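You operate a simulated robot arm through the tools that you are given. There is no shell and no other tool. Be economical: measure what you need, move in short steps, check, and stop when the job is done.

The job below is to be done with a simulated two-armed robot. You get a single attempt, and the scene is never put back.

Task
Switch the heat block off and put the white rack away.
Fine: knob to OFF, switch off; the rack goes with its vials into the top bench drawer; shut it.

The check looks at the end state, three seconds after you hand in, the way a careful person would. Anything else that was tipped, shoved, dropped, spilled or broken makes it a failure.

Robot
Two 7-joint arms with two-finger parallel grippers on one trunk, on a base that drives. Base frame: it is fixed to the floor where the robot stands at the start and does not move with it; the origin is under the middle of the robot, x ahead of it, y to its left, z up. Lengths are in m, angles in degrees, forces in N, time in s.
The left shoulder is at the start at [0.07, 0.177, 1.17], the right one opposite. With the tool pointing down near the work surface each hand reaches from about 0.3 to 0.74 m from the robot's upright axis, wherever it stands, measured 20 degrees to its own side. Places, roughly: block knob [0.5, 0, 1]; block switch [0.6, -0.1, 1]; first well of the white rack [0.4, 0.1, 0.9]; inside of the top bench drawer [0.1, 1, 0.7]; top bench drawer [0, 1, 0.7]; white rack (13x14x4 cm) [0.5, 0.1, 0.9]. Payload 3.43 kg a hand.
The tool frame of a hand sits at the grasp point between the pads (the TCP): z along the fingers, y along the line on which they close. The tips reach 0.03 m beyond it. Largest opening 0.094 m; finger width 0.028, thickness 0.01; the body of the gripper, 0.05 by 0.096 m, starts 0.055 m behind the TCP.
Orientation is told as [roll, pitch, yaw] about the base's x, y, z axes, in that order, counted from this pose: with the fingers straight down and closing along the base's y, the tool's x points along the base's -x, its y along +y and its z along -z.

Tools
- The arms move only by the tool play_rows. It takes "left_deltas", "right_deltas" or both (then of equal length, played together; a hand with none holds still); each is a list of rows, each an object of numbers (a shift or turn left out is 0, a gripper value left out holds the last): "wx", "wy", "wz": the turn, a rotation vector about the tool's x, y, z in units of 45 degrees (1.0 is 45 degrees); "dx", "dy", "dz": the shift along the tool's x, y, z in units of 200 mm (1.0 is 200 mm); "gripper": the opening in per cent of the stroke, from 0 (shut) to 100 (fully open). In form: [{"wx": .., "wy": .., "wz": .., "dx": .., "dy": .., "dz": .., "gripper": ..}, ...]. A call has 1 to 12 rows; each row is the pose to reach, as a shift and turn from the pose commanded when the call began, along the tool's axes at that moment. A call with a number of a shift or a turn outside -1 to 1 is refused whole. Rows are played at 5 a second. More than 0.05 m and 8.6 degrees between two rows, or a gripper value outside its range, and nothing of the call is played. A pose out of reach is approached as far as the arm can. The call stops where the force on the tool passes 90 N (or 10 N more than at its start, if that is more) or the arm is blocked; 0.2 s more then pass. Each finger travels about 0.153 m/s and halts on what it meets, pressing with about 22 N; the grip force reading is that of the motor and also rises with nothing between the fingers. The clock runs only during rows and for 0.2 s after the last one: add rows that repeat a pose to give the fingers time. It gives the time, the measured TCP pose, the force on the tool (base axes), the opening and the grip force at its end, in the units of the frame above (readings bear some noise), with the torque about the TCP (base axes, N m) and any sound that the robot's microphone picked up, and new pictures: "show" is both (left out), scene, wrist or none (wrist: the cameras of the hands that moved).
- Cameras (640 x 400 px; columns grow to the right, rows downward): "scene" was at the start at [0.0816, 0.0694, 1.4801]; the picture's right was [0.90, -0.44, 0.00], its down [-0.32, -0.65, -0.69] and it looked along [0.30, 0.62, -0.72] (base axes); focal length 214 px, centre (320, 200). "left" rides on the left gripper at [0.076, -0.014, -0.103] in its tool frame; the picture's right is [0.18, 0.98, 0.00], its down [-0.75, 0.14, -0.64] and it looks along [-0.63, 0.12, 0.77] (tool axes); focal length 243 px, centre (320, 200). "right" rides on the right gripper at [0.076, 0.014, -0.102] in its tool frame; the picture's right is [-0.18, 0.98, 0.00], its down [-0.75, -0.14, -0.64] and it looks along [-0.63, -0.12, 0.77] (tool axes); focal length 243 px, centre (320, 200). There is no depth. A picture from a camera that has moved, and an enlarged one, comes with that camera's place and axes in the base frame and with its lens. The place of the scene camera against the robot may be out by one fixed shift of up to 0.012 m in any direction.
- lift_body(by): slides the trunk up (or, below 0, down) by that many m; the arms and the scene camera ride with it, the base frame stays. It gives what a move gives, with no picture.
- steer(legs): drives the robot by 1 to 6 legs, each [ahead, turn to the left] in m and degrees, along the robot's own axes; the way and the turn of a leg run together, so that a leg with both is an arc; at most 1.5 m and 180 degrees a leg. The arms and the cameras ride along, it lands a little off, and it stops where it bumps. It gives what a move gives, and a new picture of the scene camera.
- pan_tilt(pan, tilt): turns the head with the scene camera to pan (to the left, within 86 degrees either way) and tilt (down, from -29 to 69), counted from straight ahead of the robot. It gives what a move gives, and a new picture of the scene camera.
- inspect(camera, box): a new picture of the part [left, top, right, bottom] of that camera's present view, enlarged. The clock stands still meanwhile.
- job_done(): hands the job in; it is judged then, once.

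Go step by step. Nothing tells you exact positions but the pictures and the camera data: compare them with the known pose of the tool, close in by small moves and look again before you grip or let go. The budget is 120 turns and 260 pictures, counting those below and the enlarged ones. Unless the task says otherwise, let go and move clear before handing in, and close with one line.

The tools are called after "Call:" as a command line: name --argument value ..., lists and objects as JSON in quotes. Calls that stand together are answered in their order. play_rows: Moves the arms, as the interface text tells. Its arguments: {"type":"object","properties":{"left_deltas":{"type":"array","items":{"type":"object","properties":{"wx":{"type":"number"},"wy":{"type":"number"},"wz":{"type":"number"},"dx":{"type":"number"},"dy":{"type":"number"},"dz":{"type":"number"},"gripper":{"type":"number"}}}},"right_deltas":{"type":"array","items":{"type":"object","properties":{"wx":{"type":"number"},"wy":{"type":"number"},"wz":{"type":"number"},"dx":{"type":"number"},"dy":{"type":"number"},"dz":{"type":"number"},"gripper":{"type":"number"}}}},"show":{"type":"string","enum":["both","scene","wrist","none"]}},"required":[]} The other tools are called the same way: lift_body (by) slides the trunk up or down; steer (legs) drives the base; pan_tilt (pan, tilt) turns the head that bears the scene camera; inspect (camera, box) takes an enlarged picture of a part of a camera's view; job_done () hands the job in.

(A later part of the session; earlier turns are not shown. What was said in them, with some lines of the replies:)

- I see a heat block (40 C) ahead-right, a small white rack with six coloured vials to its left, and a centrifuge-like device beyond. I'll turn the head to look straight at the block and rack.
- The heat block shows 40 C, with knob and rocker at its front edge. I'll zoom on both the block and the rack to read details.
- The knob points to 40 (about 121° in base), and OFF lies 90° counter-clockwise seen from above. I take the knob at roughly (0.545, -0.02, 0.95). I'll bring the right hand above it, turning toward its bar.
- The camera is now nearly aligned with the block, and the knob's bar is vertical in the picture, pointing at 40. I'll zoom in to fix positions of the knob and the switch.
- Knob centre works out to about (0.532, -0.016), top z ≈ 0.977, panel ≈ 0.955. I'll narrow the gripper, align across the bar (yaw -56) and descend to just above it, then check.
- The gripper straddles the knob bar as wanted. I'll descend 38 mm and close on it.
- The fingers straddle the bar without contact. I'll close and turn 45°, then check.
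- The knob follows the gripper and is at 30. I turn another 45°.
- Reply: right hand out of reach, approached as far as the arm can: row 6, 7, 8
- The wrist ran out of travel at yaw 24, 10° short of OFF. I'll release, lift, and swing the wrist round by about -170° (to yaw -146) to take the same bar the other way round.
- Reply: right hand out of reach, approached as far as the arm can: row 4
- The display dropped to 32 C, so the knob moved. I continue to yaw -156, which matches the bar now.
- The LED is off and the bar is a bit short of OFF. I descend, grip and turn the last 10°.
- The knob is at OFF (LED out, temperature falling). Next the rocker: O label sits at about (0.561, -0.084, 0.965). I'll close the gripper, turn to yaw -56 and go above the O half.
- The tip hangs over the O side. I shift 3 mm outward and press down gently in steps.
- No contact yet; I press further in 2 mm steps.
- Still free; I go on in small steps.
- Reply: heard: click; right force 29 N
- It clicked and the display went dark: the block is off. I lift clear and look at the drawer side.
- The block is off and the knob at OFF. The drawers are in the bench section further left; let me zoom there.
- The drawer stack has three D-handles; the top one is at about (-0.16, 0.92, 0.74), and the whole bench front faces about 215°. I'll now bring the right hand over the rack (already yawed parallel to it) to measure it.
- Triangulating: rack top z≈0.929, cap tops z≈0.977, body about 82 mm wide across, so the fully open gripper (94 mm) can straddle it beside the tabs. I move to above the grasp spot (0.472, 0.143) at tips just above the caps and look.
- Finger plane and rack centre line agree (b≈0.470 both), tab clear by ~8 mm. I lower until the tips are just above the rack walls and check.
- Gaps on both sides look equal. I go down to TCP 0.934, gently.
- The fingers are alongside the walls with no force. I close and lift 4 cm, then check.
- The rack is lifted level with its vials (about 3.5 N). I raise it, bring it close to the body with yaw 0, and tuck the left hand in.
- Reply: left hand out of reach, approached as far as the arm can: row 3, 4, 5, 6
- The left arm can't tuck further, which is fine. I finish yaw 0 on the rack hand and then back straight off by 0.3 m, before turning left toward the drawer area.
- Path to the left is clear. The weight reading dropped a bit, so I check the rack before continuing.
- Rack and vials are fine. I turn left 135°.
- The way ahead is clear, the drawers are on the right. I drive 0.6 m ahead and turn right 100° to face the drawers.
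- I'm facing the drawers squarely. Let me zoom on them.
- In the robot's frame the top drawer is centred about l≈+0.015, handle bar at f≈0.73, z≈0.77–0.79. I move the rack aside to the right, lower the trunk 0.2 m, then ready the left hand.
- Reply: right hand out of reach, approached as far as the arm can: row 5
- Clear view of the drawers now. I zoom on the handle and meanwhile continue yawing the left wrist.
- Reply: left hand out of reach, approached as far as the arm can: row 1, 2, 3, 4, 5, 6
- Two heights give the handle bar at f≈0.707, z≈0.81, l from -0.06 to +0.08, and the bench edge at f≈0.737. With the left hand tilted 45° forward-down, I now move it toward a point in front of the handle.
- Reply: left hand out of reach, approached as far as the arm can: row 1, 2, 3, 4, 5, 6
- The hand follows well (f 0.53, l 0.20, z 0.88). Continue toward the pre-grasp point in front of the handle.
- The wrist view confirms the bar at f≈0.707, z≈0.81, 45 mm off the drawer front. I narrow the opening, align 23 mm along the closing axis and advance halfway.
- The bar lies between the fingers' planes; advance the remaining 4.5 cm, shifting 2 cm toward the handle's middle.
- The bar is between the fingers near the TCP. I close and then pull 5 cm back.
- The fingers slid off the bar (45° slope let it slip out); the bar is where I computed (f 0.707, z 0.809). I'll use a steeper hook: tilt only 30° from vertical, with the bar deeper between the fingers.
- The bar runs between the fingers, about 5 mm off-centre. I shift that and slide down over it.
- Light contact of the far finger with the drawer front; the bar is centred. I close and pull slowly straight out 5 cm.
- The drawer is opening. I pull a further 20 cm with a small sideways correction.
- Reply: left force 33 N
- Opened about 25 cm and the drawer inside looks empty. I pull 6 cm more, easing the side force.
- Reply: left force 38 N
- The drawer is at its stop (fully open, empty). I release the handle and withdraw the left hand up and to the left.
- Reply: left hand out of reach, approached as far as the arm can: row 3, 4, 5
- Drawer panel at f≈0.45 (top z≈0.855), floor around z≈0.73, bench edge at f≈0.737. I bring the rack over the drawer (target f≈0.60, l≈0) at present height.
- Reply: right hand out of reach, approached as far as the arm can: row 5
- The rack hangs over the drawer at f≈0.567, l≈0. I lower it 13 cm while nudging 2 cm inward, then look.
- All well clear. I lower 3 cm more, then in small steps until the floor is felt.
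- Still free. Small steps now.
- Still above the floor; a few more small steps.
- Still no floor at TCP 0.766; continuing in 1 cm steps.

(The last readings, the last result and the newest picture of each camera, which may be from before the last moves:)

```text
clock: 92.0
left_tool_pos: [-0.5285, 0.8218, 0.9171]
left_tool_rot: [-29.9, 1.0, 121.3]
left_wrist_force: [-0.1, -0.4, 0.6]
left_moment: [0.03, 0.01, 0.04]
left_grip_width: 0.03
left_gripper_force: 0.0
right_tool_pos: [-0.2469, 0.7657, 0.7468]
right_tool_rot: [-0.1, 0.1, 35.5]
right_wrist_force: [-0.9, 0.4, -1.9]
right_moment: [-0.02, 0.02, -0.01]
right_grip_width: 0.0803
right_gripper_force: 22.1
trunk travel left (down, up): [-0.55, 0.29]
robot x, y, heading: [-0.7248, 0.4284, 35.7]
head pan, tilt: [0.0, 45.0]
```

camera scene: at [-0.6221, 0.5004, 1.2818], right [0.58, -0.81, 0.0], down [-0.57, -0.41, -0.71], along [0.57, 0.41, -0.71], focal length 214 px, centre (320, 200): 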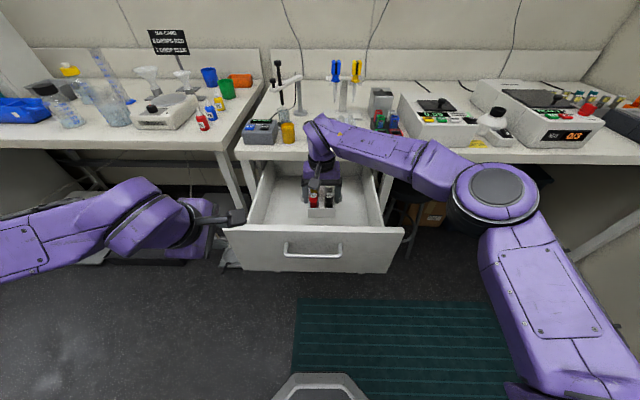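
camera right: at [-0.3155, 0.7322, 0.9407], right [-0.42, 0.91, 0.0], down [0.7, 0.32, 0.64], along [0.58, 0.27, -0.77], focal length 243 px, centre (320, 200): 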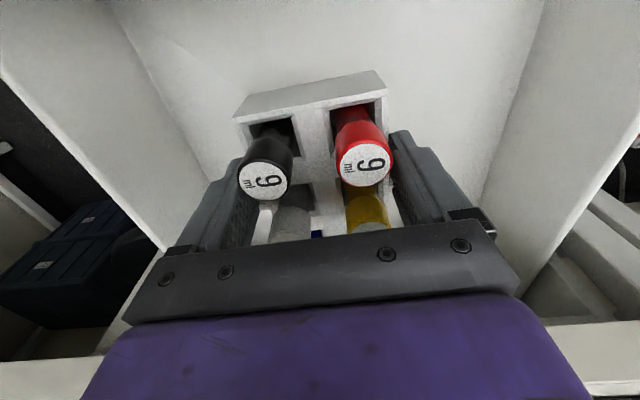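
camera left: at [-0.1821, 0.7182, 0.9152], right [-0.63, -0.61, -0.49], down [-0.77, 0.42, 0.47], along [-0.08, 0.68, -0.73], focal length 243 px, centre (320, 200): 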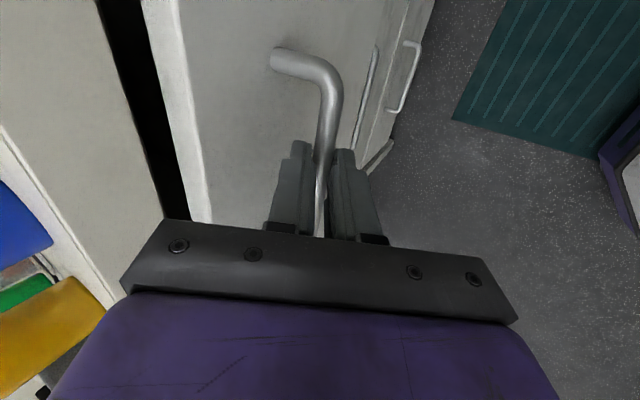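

Still hanging free; another small step.

Call:
play_rows --right_deltas '[{"dz": 0.02}, {"dz": 0.04}, {"dz": 0.05}]' --show "none"

Call:
inspect --camera "scene" --box '[240, 110, 400, 240]'

Call:
inspect --camera "right" --box '[180, 20, 460, 200]'

```text
clock: 92.8
left_tool_pos: [-0.5294, 0.8225, 0.9167]
left_tool_rot: [-29.9, 1.0, 121.4]
left_wrist_force: [0.1, 0.3, -0.1]
left_moment: [0.01, 0.01, -0.01]
left_grip_width: 0.0301
left_gripper_force: 0.1
right_tool_pos: [-0.2453, 0.7652, 0.7366]
right_tool_rot: [0.1, 0.1, 35.5]
right_wrist_force: [0.2, 1.0, -3.0]
right_moment: [-0.04, 0.05, -0.02]
right_grip_width: 0.0801
right_gripper_force: 22.0
trunk travel left (down, up): [-0.55, 0.29]
robot x, y, heading: [-0.7231, 0.4279, 35.6]
head pan, tilt: [0.0, 45.0]
```

```text
3.08 times, centred on (320, 175) of scene
camera zoom: at [-0.6223, 0.5003, 1.2818], right [0.58, -0.81, 0.0], down [-0.57, -0.41, -0.71], along [0.57, 0.41, -0.71], focal length 660 px, centre (320, 277)
```

zoom: 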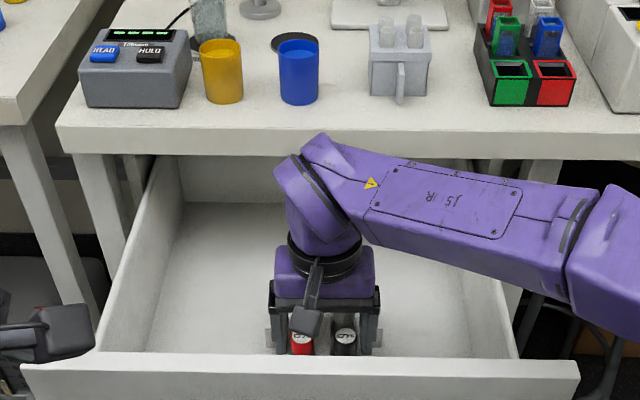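

```text
2.22 times, centred on (320, 110) of right
camera zoom: at [-0.3159, 0.7321, 0.8369], right [-0.42, 0.91, 0.0], down [0.7, 0.32, 0.64], along [0.58, 0.27, -0.77], focal length 539 px, centre (320, 400)
```

zoom: 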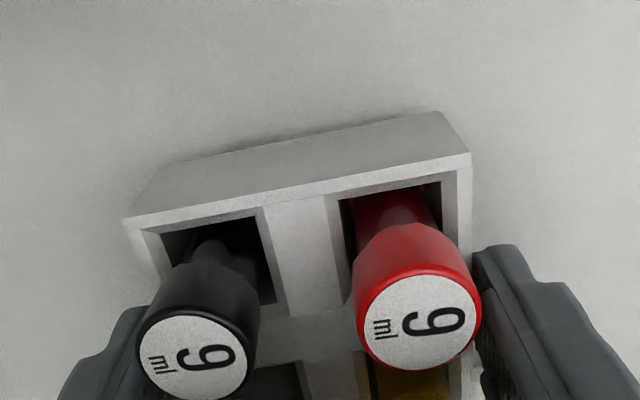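

Contact shadow is narrow now; nearly at the floor. 6 mm steps.

Call:
play_rows --right_deltas '[{"dz": 0.015}, {"dz": 0.03}]' --show "none"

Call:
inspect --camera "right" --box '[180, 20, 460, 200]'

```text
clock: 93.4
left_tool_pos: [-0.5288, 0.8221, 0.9163]
left_tool_rot: [-29.9, 1.0, 121.3]
left_wrist_force: [-0.3, 0.2, -1.1]
left_moment: [0.02, 0.01, -0.01]
left_grip_width: 0.03
left_gripper_force: 0.0
right_tool_pos: [-0.2462, 0.7661, 0.7288]
right_tool_rot: [0.0, 0.1, 35.5]
right_wrist_force: [-0.3, -0.8, -1.9]
right_moment: [-0.04, 0.04, -0.02]
right_grip_width: 0.0801
right_gripper_force: 21.8
trunk travel left (down, up): [-0.55, 0.29]
robot x, y, heading: [-0.7198, 0.4266, 35.6]
head pan, tilt: [0.0, 45.0]
```

```text
2.22 times, centred on (320, 110) of right
camera zoom: at [-0.3157, 0.7318, 0.8306], right [-0.42, 0.91, 0.0], down [0.7, 0.32, 0.64], along [0.58, 0.27, -0.77], focal length 539 px, centre (320, 400)
```

zoom: 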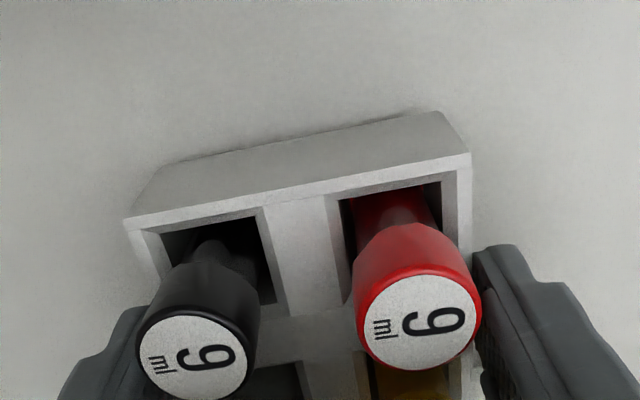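

Call:
play_rows --right_deltas '[{"dz": 0.015}, {"dz": 0.03}]' --show "none"

```text
clock: 94.0
left_tool_pos: [-0.5277, 0.823, 0.9163]
left_tool_rot: [-29.9, 1.1, 121.5]
left_wrist_force: [0.3, 1.1, -0.2]
left_moment: [0.0, 0.04, 0.0]
left_grip_width: 0.0302
left_gripper_force: 0.0
right_tool_pos: [-0.2453, 0.7644, 0.7229]
right_tool_rot: [0.0, 0.1, 35.5]
right_wrist_force: [-0.5, 0.3, -1.9]
right_moment: [-0.03, 0.05, 0.0]
right_grip_width: 0.0801
right_gripper_force: 22.2
trunk travel left (down, up): [-0.55, 0.29]
robot x, y, heading: [-0.727, 0.4266, 35.7]
head pan, tilt: [0.0, 45.0]
```

Still -1.9 N (hanging). Another 6 mm.

Call:
play_rows --right_deltas '[{"dz": 0.015}, {"dz": 0.03}]' --show "none"

Call:
inspect --camera "right" --box '[180, 20, 460, 200]'

```text
clock: 94.6
left_tool_pos: [-0.5306, 0.8203, 0.9167]
left_tool_rot: [-30.1, 1.1, 121.3]
left_wrist_force: [-0.9, 0.6, 0.0]
left_moment: [0.01, 0.01, -0.03]
left_grip_width: 0.0301
left_gripper_force: 0.0
right_tool_pos: [-0.2463, 0.7641, 0.7217]
right_tool_rot: [0.1, -0.2, 35.3]
right_wrist_force: [1.6, -0.8, 17.5]
right_moment: [-0.19, -0.21, 0.0]
right_grip_width: 0.0806
right_gripper_force: 22.4
trunk travel left (down, up): [-0.55, 0.29]
robot x, y, heading: [-0.7232, 0.4289, 35.2]
head pan, tilt: [0.0, 45.0]
```

```text
2.22 times, centred on (320, 110) of right
camera zoom: at [-0.3166, 0.7309, 0.8222], right [-0.42, 0.91, 0.0], down [0.69, 0.32, 0.64], along [0.58, 0.27, -0.76], focal length 539 px, centre (320, 400)
```

zoom: 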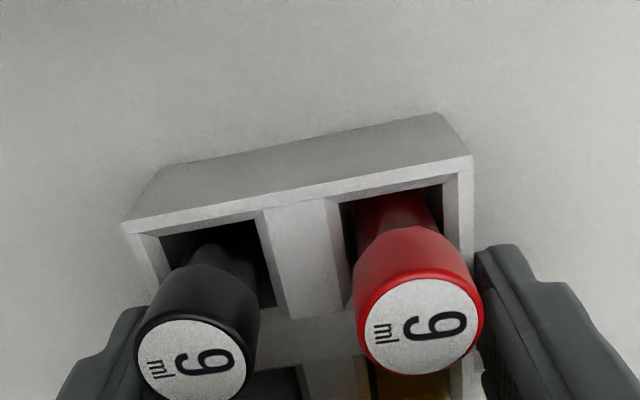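

Floor contact (17.5 N up). I ease 2 mm, open fully, check, and lift straight out.

Call:
play_rows --right_deltas '[{"dz": -0.018}, {"dz": -0.018, "gripper": 100}, {"dz": -0.018, "gripper": 100}, {"dz": -0.018, "gripper": 100}, {"dz": -0.018, "gripper": 100}]' --show "none"

Call:
inspect --camera "right" --box '[180, 20, 460, 200]'

```text
clock: 95.8
left_tool_pos: [-0.5295, 0.8217, 0.9163]
left_tool_rot: [-29.9, 1.0, 121.4]
left_wrist_force: [0.4, 0.3, 0.5]
left_moment: [0.01, -0.01, 0.02]
left_grip_width: 0.0303
left_gripper_force: 0.1
right_tool_pos: [-0.2463, 0.7646, 0.722]
right_tool_rot: [-0.1, 0.2, 35.4]
right_wrist_force: [0.1, 0.1, 0.0]
right_moment: [0.04, -0.02, 0.01]
right_grip_width: 0.0941
right_gripper_force: 0.1
trunk travel left (down, up): [-0.55, 0.29]
robot x, y, heading: [-0.7268, 0.4272, 35.9]
head pan, tilt: [0.0, 45.0]
```

```text
2.22 times, centred on (320, 110) of right
camera zoom: at [-0.3158, 0.7314, 0.8227], right [-0.42, 0.91, 0.0], down [0.7, 0.32, 0.64], along [0.58, 0.27, -0.77], focal length 539 px, centre (320, 400)
```

zoom: 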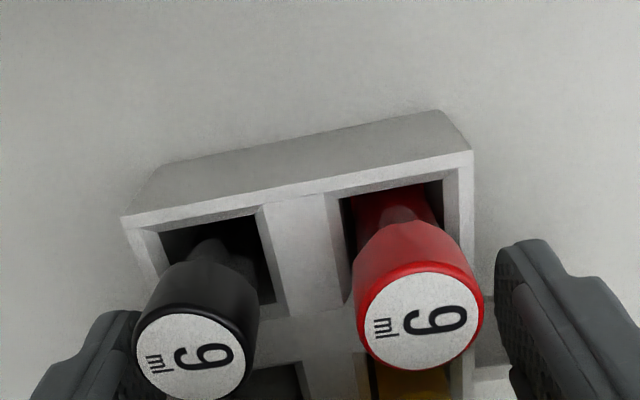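

Released, both fingers clear of the walls. Lifting straight up.

Call:
play_rows --right_deltas '[{"dz": -0.08}, {"dz": -0.2}, {"dz": -0.4}, {"dz": -0.6}, {"dz": -0.8}, {"dz": -1.0}]' --show "none"

Call:
play_rows --right_deltas '[{"dx": 0.15, "dz": -0.1, "dy": -0.1}, {"dx": 0.3, "dz": -0.2, "dy": -0.25}, {"dx": 0.45, "dz": -0.2, "dy": -0.45}, {"dx": 0.6, "dz": -0.2, "dy": -0.65}, {"dx": 0.7, "dz": -0.2, "dy": -0.85}, {"dx": 0.7, "dz": -0.2, "dy": -1.0}]' --show "scene"

Call:
inspect --camera "scene" --box '[220, 130, 420, 270]'

```text
clock: 97.2
left_tool_pos: [-0.5306, 0.8222, 0.9183]
left_tool_rot: [-29.9, 0.9, 121.4]
left_wrist_force: [0.0, 0.3, 1.0]
left_moment: [0.03, -0.02, -0.02]
left_grip_width: 0.0301
left_gripper_force: 0.0
right_tool_pos: [-0.2494, 0.7656, 0.9223]
right_tool_rot: [0.0, 0.0, 35.5]
right_wrist_force: [0.0, -0.5, -0.1]
right_moment: [-0.01, 0.01, 0.0]
right_grip_width: 0.0937
right_gripper_force: 0.0
trunk travel left (down, up): [-0.55, 0.29]
robot x, y, heading: [-0.7232, 0.4281, 35.7]
head pan, tilt: [0.0, 45.0]
```

```text
clock: 98.6
left_tool_pos: [-0.5292, 0.8208, 0.9177]
left_tool_rot: [-29.9, 0.9, 121.5]
left_wrist_force: [0.4, 0.6, 0.5]
left_moment: [0.0, 0.01, -0.01]
left_grip_width: 0.0302
left_gripper_force: 0.0
right_tool_pos: [-0.245, 0.5191, 0.9603]
right_tool_rot: [0.1, 0.2, 35.6]
right_wrist_force: [-0.4, 0.4, 0.3]
right_moment: [-0.01, 0.0, 0.0]
right_grip_width: 0.094
right_gripper_force: 0.0
trunk travel left (down, up): [-0.55, 0.29]
robot x, y, heading: [-0.7295, 0.4258, 35.4]
head pan, tilt: [0.0, 45.0]
camera scene: at [-0.6221, 0.4992, 1.2819], right [0.58, -0.81, 0.0], down [-0.57, -0.41, -0.71], along [0.57, 0.41, -0.71], focal length 214 px, centre (320, 200)
```

scene: 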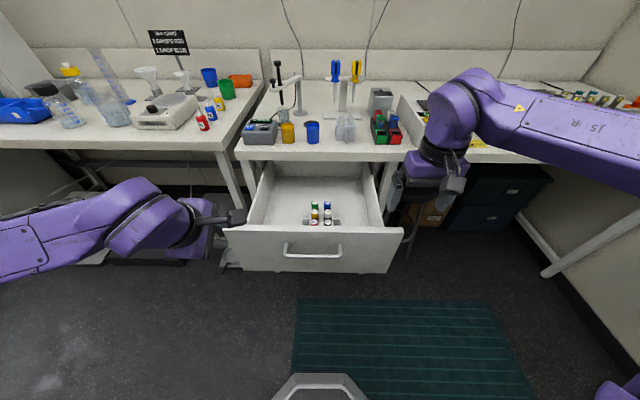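

```text
2.86 times, centred on (320, 200) of scene
camera zoom: at [-0.6221, 0.4992, 1.2819], right [0.58, -0.81, 0.0], down [-0.57, -0.41, -0.71], along [0.57, 0.41, -0.71], focal length 613 px, centre (320, 200)
```

zoom: 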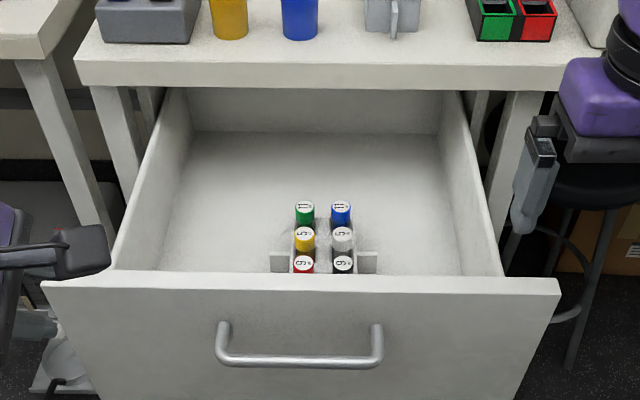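

The rack stands in the drawer with all six vials upright. Now I bring the left hand back over the handle to push the drawer shut in a controlled way.

Call:
play_rows --left_deltas '[{"dx": 0.2, "dy": 0.025, "dz": -0.02, "gripper": 32}, {"dx": 0.4, "dy": 0.05, "dz": -0.03}, {"dx": 0.6, "dy": 0.075, "dz": -0.03}, {"dx": 0.8, "dy": 0.1, "dz": -0.026}, {"dx": 1.0, "dy": 0.125, "dz": -0.026}]' --show "wrist"

Call:
inspect --camera "left" --box '[200, 60, 440, 240]'

Call:
inspect --camera "scene" --box '[220, 170, 420, 290]'

```text
clock: 99.8
left_tool_pos: [-0.4447, 0.6363, 0.9122]
left_tool_rot: [-29.9, 0.9, 121.5]
left_wrist_force: [0.2, -0.1, 0.3]
left_moment: [-0.01, -0.02, 0.06]
left_grip_width: 0.0301
left_gripper_force: 0.0
right_tool_pos: [-0.2433, 0.5202, 0.9598]
right_tool_rot: [0.1, 0.1, 35.5]
right_wrist_force: [-1.0, 0.4, -0.1]
right_moment: [-0.01, 0.01, -0.03]
right_grip_width: 0.0942
right_gripper_force: 0.1
trunk travel left (down, up): [-0.55, 0.29]
robot x, y, heading: [-0.7259, 0.4255, 35.9]
head pan, tilt: [0.0, 45.0]
camera left: at [-0.4383, 0.5521, 1.0094], right [-0.63, -0.61, -0.49], down [-0.77, 0.42, 0.47], along [-0.08, 0.67, -0.73], focal length 243 px, centre (320, 200)
```

left: 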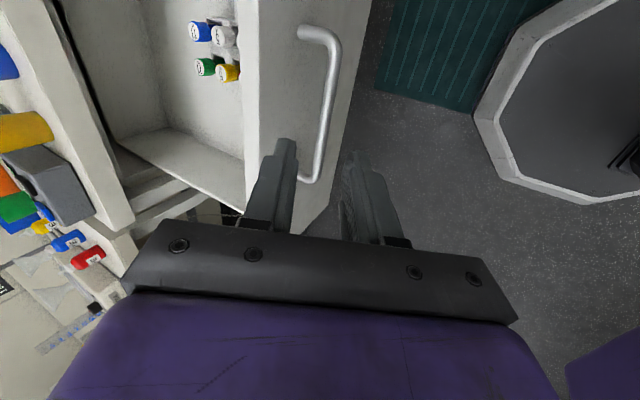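

```text
2.22 times, centred on (320, 150) of left
camera zoom: at [-0.4383, 0.5521, 1.0094], right [-0.63, -0.61, -0.49], down [-0.77, 0.42, 0.47], along [-0.08, 0.67, -0.73], focal length 539 px, centre (320, 311)
```

zoom: 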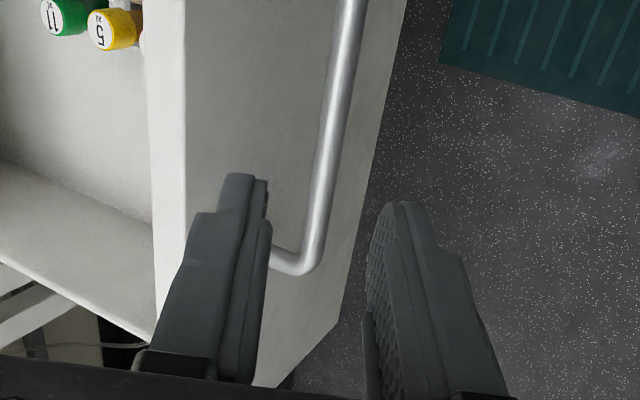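

```text
3.20 times, centred on (320, 230) of scene
camera zoom: at [-0.6212, 0.4986, 1.2818], right [0.58, -0.81, 0.0], down [-0.58, -0.41, -0.71], along [0.57, 0.41, -0.71], focal length 686 px, centre (320, 104)
```

zoom: 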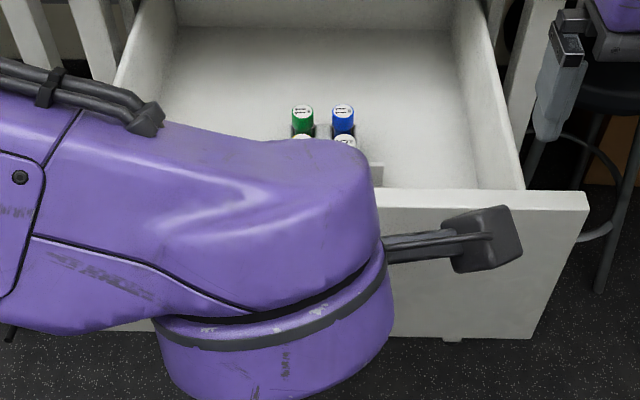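

The bar lines up between the fingers again (4 mm off). I slide down over it and close.

Call:
play_rows --left_deltas '[{"dy": 0.022, "dz": 0.1}, {"dy": 0.022, "dz": 0.2}, {"dy": 0.022, "dz": 0.3}, {"dy": 0.022, "dz": 0.4}, {"dy": 0.022, "dz": 0.48}, {"dy": 0.022, "dz": 0.53}]' --show "none"

Call:
inspect --camera "left" --box '[200, 60, 440, 240]'

```text
clock: 101.2
left_tool_pos: [-0.4018, 0.6628, 0.8177]
left_tool_rot: [-29.9, 1.0, 121.3]
left_wrist_force: [-0.7, 0.1, -1.0]
left_moment: [0.0, 0.02, -0.02]
left_grip_width: 0.0299
left_gripper_force: 0.1
right_tool_pos: [-0.2441, 0.5213, 0.9616]
right_tool_rot: [0.1, 0.2, 35.5]
right_wrist_force: [-1.0, 0.2, -0.1]
right_moment: [0.02, -0.01, 0.0]
right_grip_width: 0.0939
right_gripper_force: 0.2
trunk travel left (down, up): [-0.55, 0.29]
robot x, y, heading: [-0.7256, 0.4265, 35.7]
head pan, tilt: [0.0, 45.0]
```

```text
2.22 times, centred on (320, 150) of left
camera zoom: at [-0.3957, 0.5773, 0.9147], right [-0.63, -0.61, -0.49], down [-0.77, 0.42, 0.47], along [-0.08, 0.67, -0.73], focal length 539 px, centre (320, 311)
```

zoom: 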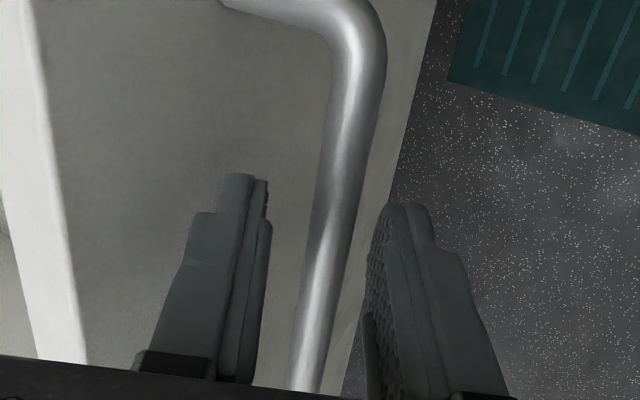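

I close on the bar and push the drawer in slowly, first 18 cm.

Call:
play_rows --left_deltas '[{"gripper": 0}, {"gripper": 0}, {"dx": -0.002, "dy": -0.03, "dz": 0.017, "gripper": 0}, {"dx": -0.004, "dy": -0.09, "dz": 0.052}, {"dx": -0.007, "dy": -0.17, "dz": 0.098}, {"dx": -0.01, "dy": -0.26, "dz": 0.15}, {"dx": -0.014, "dy": -0.36, "dz": 0.208}, {"dx": -0.018, "dy": -0.46, "dz": 0.266}, {"dx": -0.021, "dy": -0.56, "dz": 0.323}, {"dx": -0.025, "dy": -0.65, "dz": 0.375}, {"dx": -0.028, "dy": -0.72, "dz": 0.416}, {"dx": -0.03, "dy": -0.77, "dz": 0.445}]' --show "scene"

Call:
inspect --camera "scene" --box '[220, 130, 420, 270]'

```text
clock: 103.8
left_tool_pos: [-0.2537, 0.7628, 0.816]
left_tool_rot: [-30.1, 1.1, 121.6]
left_wrist_force: [-8.0, 14.2, -6.6]
left_moment: [0.48, 0.48, 1.86]
left_grip_width: 0.0125
left_gripper_force: 44.9
right_tool_pos: [-0.245, 0.524, 0.9605]
right_tool_rot: [-0.1, 0.1, 35.6]
right_wrist_force: [-0.3, 0.3, 0.2]
right_moment: [-0.02, 0.0, 0.03]
right_grip_width: 0.094
right_gripper_force: 0.0
trunk travel left (down, up): [-0.55, 0.29]
robot x, y, heading: [-0.7247, 0.4228, 35.8]
head pan, tilt: [0.0, 45.0]
camera scene: at [-0.623, 0.5031, 1.2817], right [0.58, -0.81, 0.0], down [-0.57, -0.41, -0.71], along [0.57, 0.41, -0.71], focal length 214 px, centre (320, 200)
```

scene: 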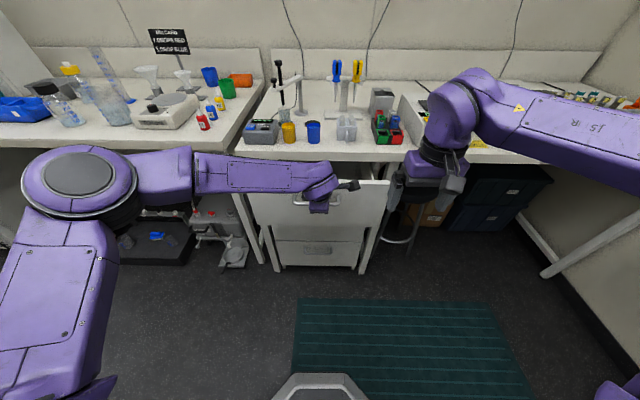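

```text
2.86 times, centred on (320, 200) of scene
camera zoom: at [-0.623, 0.5031, 1.2817], right [0.58, -0.81, 0.0], down [-0.57, -0.41, -0.71], along [0.57, 0.41, -0.71], focal length 613 px, centre (320, 200)
```

zoom: 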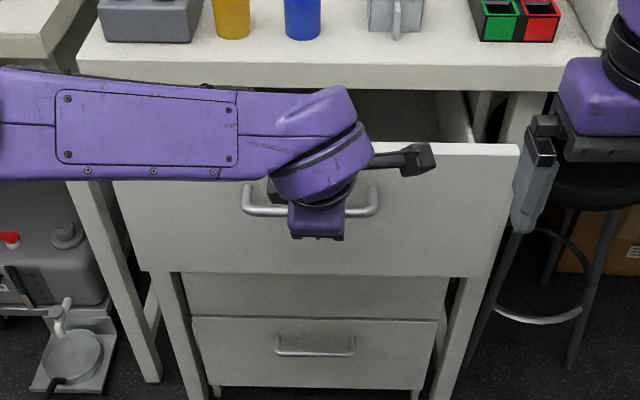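

Going smoothly. I push the remaining ~12 cm, slowing at the end.

Call:
play_rows --left_deltas '[{"dx": -0.015, "dy": -0.06, "dz": 0.035}, {"dx": -0.02, "dy": -0.14, "dz": 0.08}, {"dx": -0.025, "dy": -0.23, "dz": 0.133}, {"dx": -0.03, "dy": -0.32, "dz": 0.185}, {"dx": -0.035, "dy": -0.4, "dz": 0.231}, {"dx": -0.035, "dy": -0.45, "dz": 0.26}, {"dx": -0.035, "dy": -0.49, "dz": 0.283}, {"dx": -0.035, "dy": -0.52, "dz": 0.3}]' --show "none"

Call:
inspect --camera "scene" --box '[220, 130, 420, 270]'

Call:
inspect --camera "left" --box '[0, 0, 640, 400]'

```text
clock: 105.6
left_tool_pos: [-0.1544, 0.8304, 0.8179]
left_tool_rot: [-29.9, 1.1, 121.5]
left_wrist_force: [-3.8, 11.9, -4.2]
left_moment: [-0.2, -0.14, 1.4]
left_grip_width: 0.0126
left_gripper_force: 45.1
right_tool_pos: [-0.2449, 0.523, 0.9605]
right_tool_rot: [-0.1, 0.1, 35.6]
right_wrist_force: [0.3, 0.2, 0.2]
right_moment: [-0.01, 0.01, 0.02]
right_grip_width: 0.0938
right_gripper_force: 0.0
trunk travel left (down, up): [-0.55, 0.29]
robot x, y, heading: [-0.7242, 0.4277, 35.5]
head pan, tilt: [0.0, 45.0]
```

```text
2.86 times, centred on (320, 200) of scene
camera zoom: at [-0.6229, 0.5028, 1.2818], right [0.58, -0.81, 0.0], down [-0.57, -0.41, -0.71], along [0.57, 0.41, -0.71], focal length 613 px, centre (320, 200)
```

zoom: 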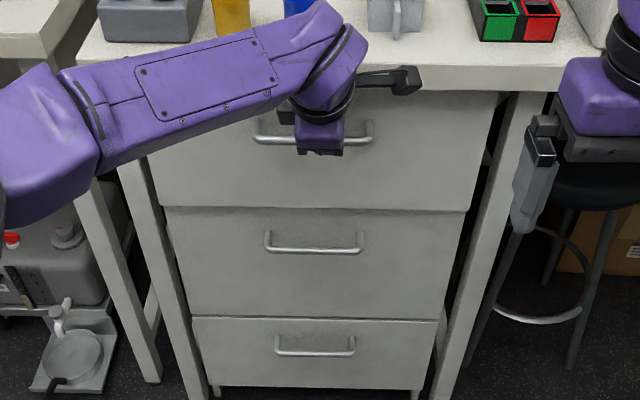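

```text
1.00 times, centred on (320, 200) of left (not enlarged: the box is as wide or as high as the picture)
camera zoom: at [-0.1487, 0.7466, 0.9141], right [-0.62, -0.61, -0.49], down [-0.78, 0.42, 0.47], along [-0.08, 0.67, -0.73], focal length 243 px, centre (320, 200)
```

zoom: 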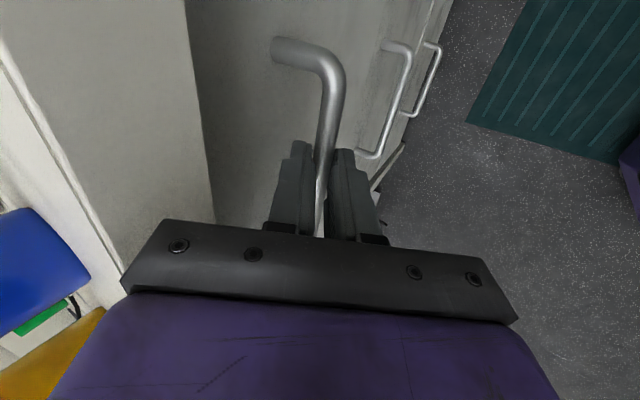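

Almost shut. I push on in small steps until the stop is felt.

Call:
play_rows --left_deltas '[{"dx": -0.01, "dy": -0.017, "dz": 0.01}, {"dx": -0.015, "dy": -0.035, "dz": 0.02}, {"dx": -0.015, "dy": -0.05, "dz": 0.029}, {"dx": -0.015, "dy": -0.06, "dz": 0.035}]' --show "none"

Call:
inspect --camera "left" --box '[150, 0, 450, 200]'

```text
clock: 106.6
left_tool_pos: [-0.1484, 0.836, 0.8165]
left_tool_rot: [-29.8, 1.0, 121.4]
left_wrist_force: [-36.8, -11.1, -17.1]
left_moment: [1.53, -2.16, 2.26]
left_grip_width: 0.0126
left_gripper_force: 45.0
right_tool_pos: [-0.2488, 0.5209, 0.9625]
right_tool_rot: [-0.1, -0.1, 35.6]
right_wrist_force: [0.0, 0.6, 0.1]
right_moment: [-0.04, -0.02, 0.0]
right_grip_width: 0.094
right_gripper_force: 0.0
trunk travel left (down, up): [-0.55, 0.29]
robot x, y, heading: [-0.726, 0.4247, 35.6]
head pan, tilt: [0.0, 45.0]
```

```text
2.00 times, centred on (300, 100) of left
camera zoom: at [-0.1421, 0.7513, 0.9144], right [-0.63, -0.61, -0.48], down [-0.77, 0.42, 0.47], along [-0.08, 0.67, -0.74], focal length 485 px, centre (360, 400)
```

zoom: 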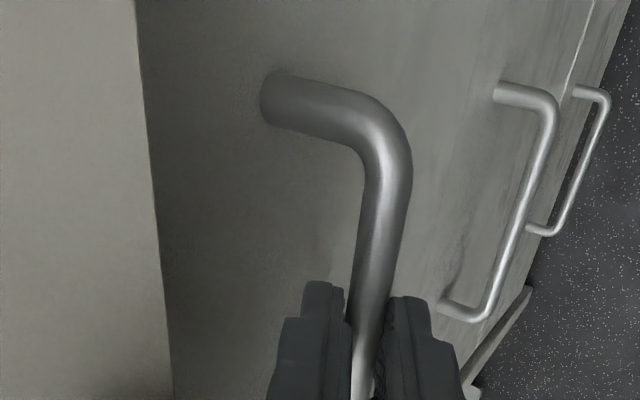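

The stop is felt (about 38 N): the drawer is shut. I release and back out along the fingers.

Call:
play_rows --left_deltas '[{"dy": 0.02, "dz": -0.01, "gripper": 30}, {"dy": 0.03, "dz": -0.02, "gripper": 30}, {"dy": 0.03, "dz": -0.12}, {"dy": 0.03, "dz": -0.27}, {"dy": 0.03, "dz": -0.42}, {"dy": 0.15, "dz": -0.55}]' --show "none"

Call:
play_rows --left_deltas '[{"dy": 0.15, "dz": -0.09, "dx": -0.1}, {"dy": 0.3, "dz": -0.17, "dx": -0.2}, {"dy": 0.45, "dz": -0.26, "dx": -0.35}, {"dy": 0.6, "dz": -0.35, "dx": -0.5}]' --show "scene"

Call:
inspect --camera "scene" --box '[220, 130, 420, 270]'

```text
clock: 108.0
left_tool_pos: [-0.2142, 0.7971, 0.8988]
left_tool_rot: [-30.0, 1.0, 121.5]
left_wrist_force: [-0.5, 1.1, 0.5]
left_moment: [0.01, -0.03, 0.01]
left_grip_width: 0.0283
left_gripper_force: 0.1
right_tool_pos: [-0.2464, 0.5205, 0.9612]
right_tool_rot: [0.1, 0.0, 35.5]
right_wrist_force: [-1.1, -0.5, -0.3]
right_moment: [0.0, 0.01, 0.0]
right_grip_width: 0.0939
right_gripper_force: 0.1
trunk travel left (down, up): [-0.55, 0.29]
robot x, y, heading: [-0.7241, 0.4273, 36.0]
head pan, tilt: [0.0, 45.0]
```

```text
clock: 109.0
left_tool_pos: [-0.3851, 0.8105, 0.8955]
left_tool_rot: [-30.0, 1.1, 121.4]
left_wrist_force: [0.3, 0.3, 0.6]
left_moment: [-0.01, -0.02, 0.0]
left_grip_width: 0.0282
left_gripper_force: 0.1
right_tool_pos: [-0.246, 0.5221, 0.9612]
right_tool_rot: [0.0, 0.0, 35.5]
right_wrist_force: [-0.3, 0.3, 0.4]
right_moment: [0.02, 0.03, 0.0]
right_grip_width: 0.0939
right_gripper_force: 0.0
trunk travel left (down, up): [-0.55, 0.29]
robot x, y, heading: [-0.7277, 0.4255, 35.7]
head pan, tilt: [0.0, 45.0]
camera scene: at [-0.6244, 0.5005, 1.282], right [0.58, -0.81, 0.0], down [-0.57, -0.41, -0.71], along [0.58, 0.41, -0.71], focal length 214 px, centre (320, 200)
```

scene: 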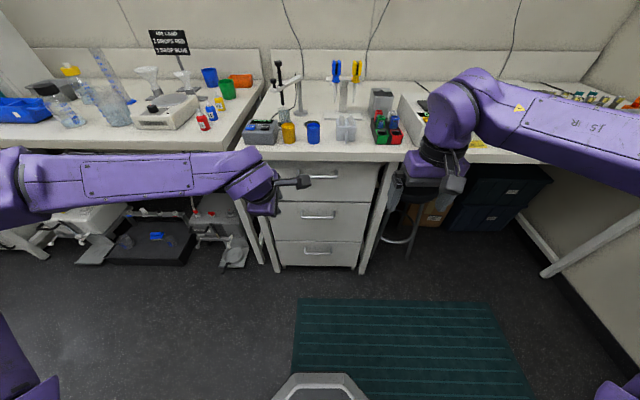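

```text
2.86 times, centred on (320, 200) of scene
camera zoom: at [-0.6244, 0.5005, 1.282], right [0.58, -0.81, 0.0], down [-0.57, -0.41, -0.71], along [0.58, 0.41, -0.71], focal length 613 px, centre (320, 200)
```

zoom: 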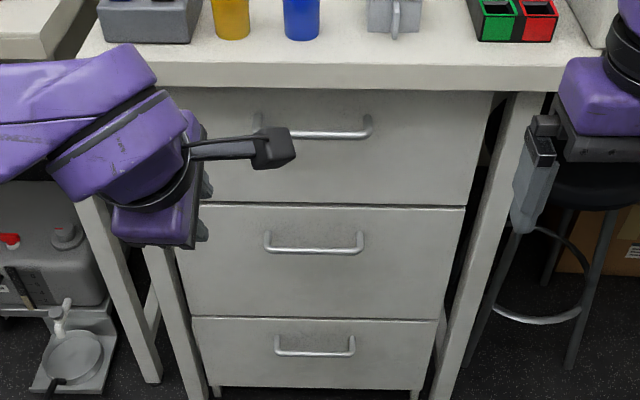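

The drawer is shut flush, both hands are clear, the block's display is dark with the knob at OFF, and nothing else looks disturbed. I hand in.

Call:
job_done

```text
The job is handed in.
```

The heat block is off, with its knob at OFF and its switch at O. The white rack and its six vials are upright in the top bench drawer, and the drawer is shut.
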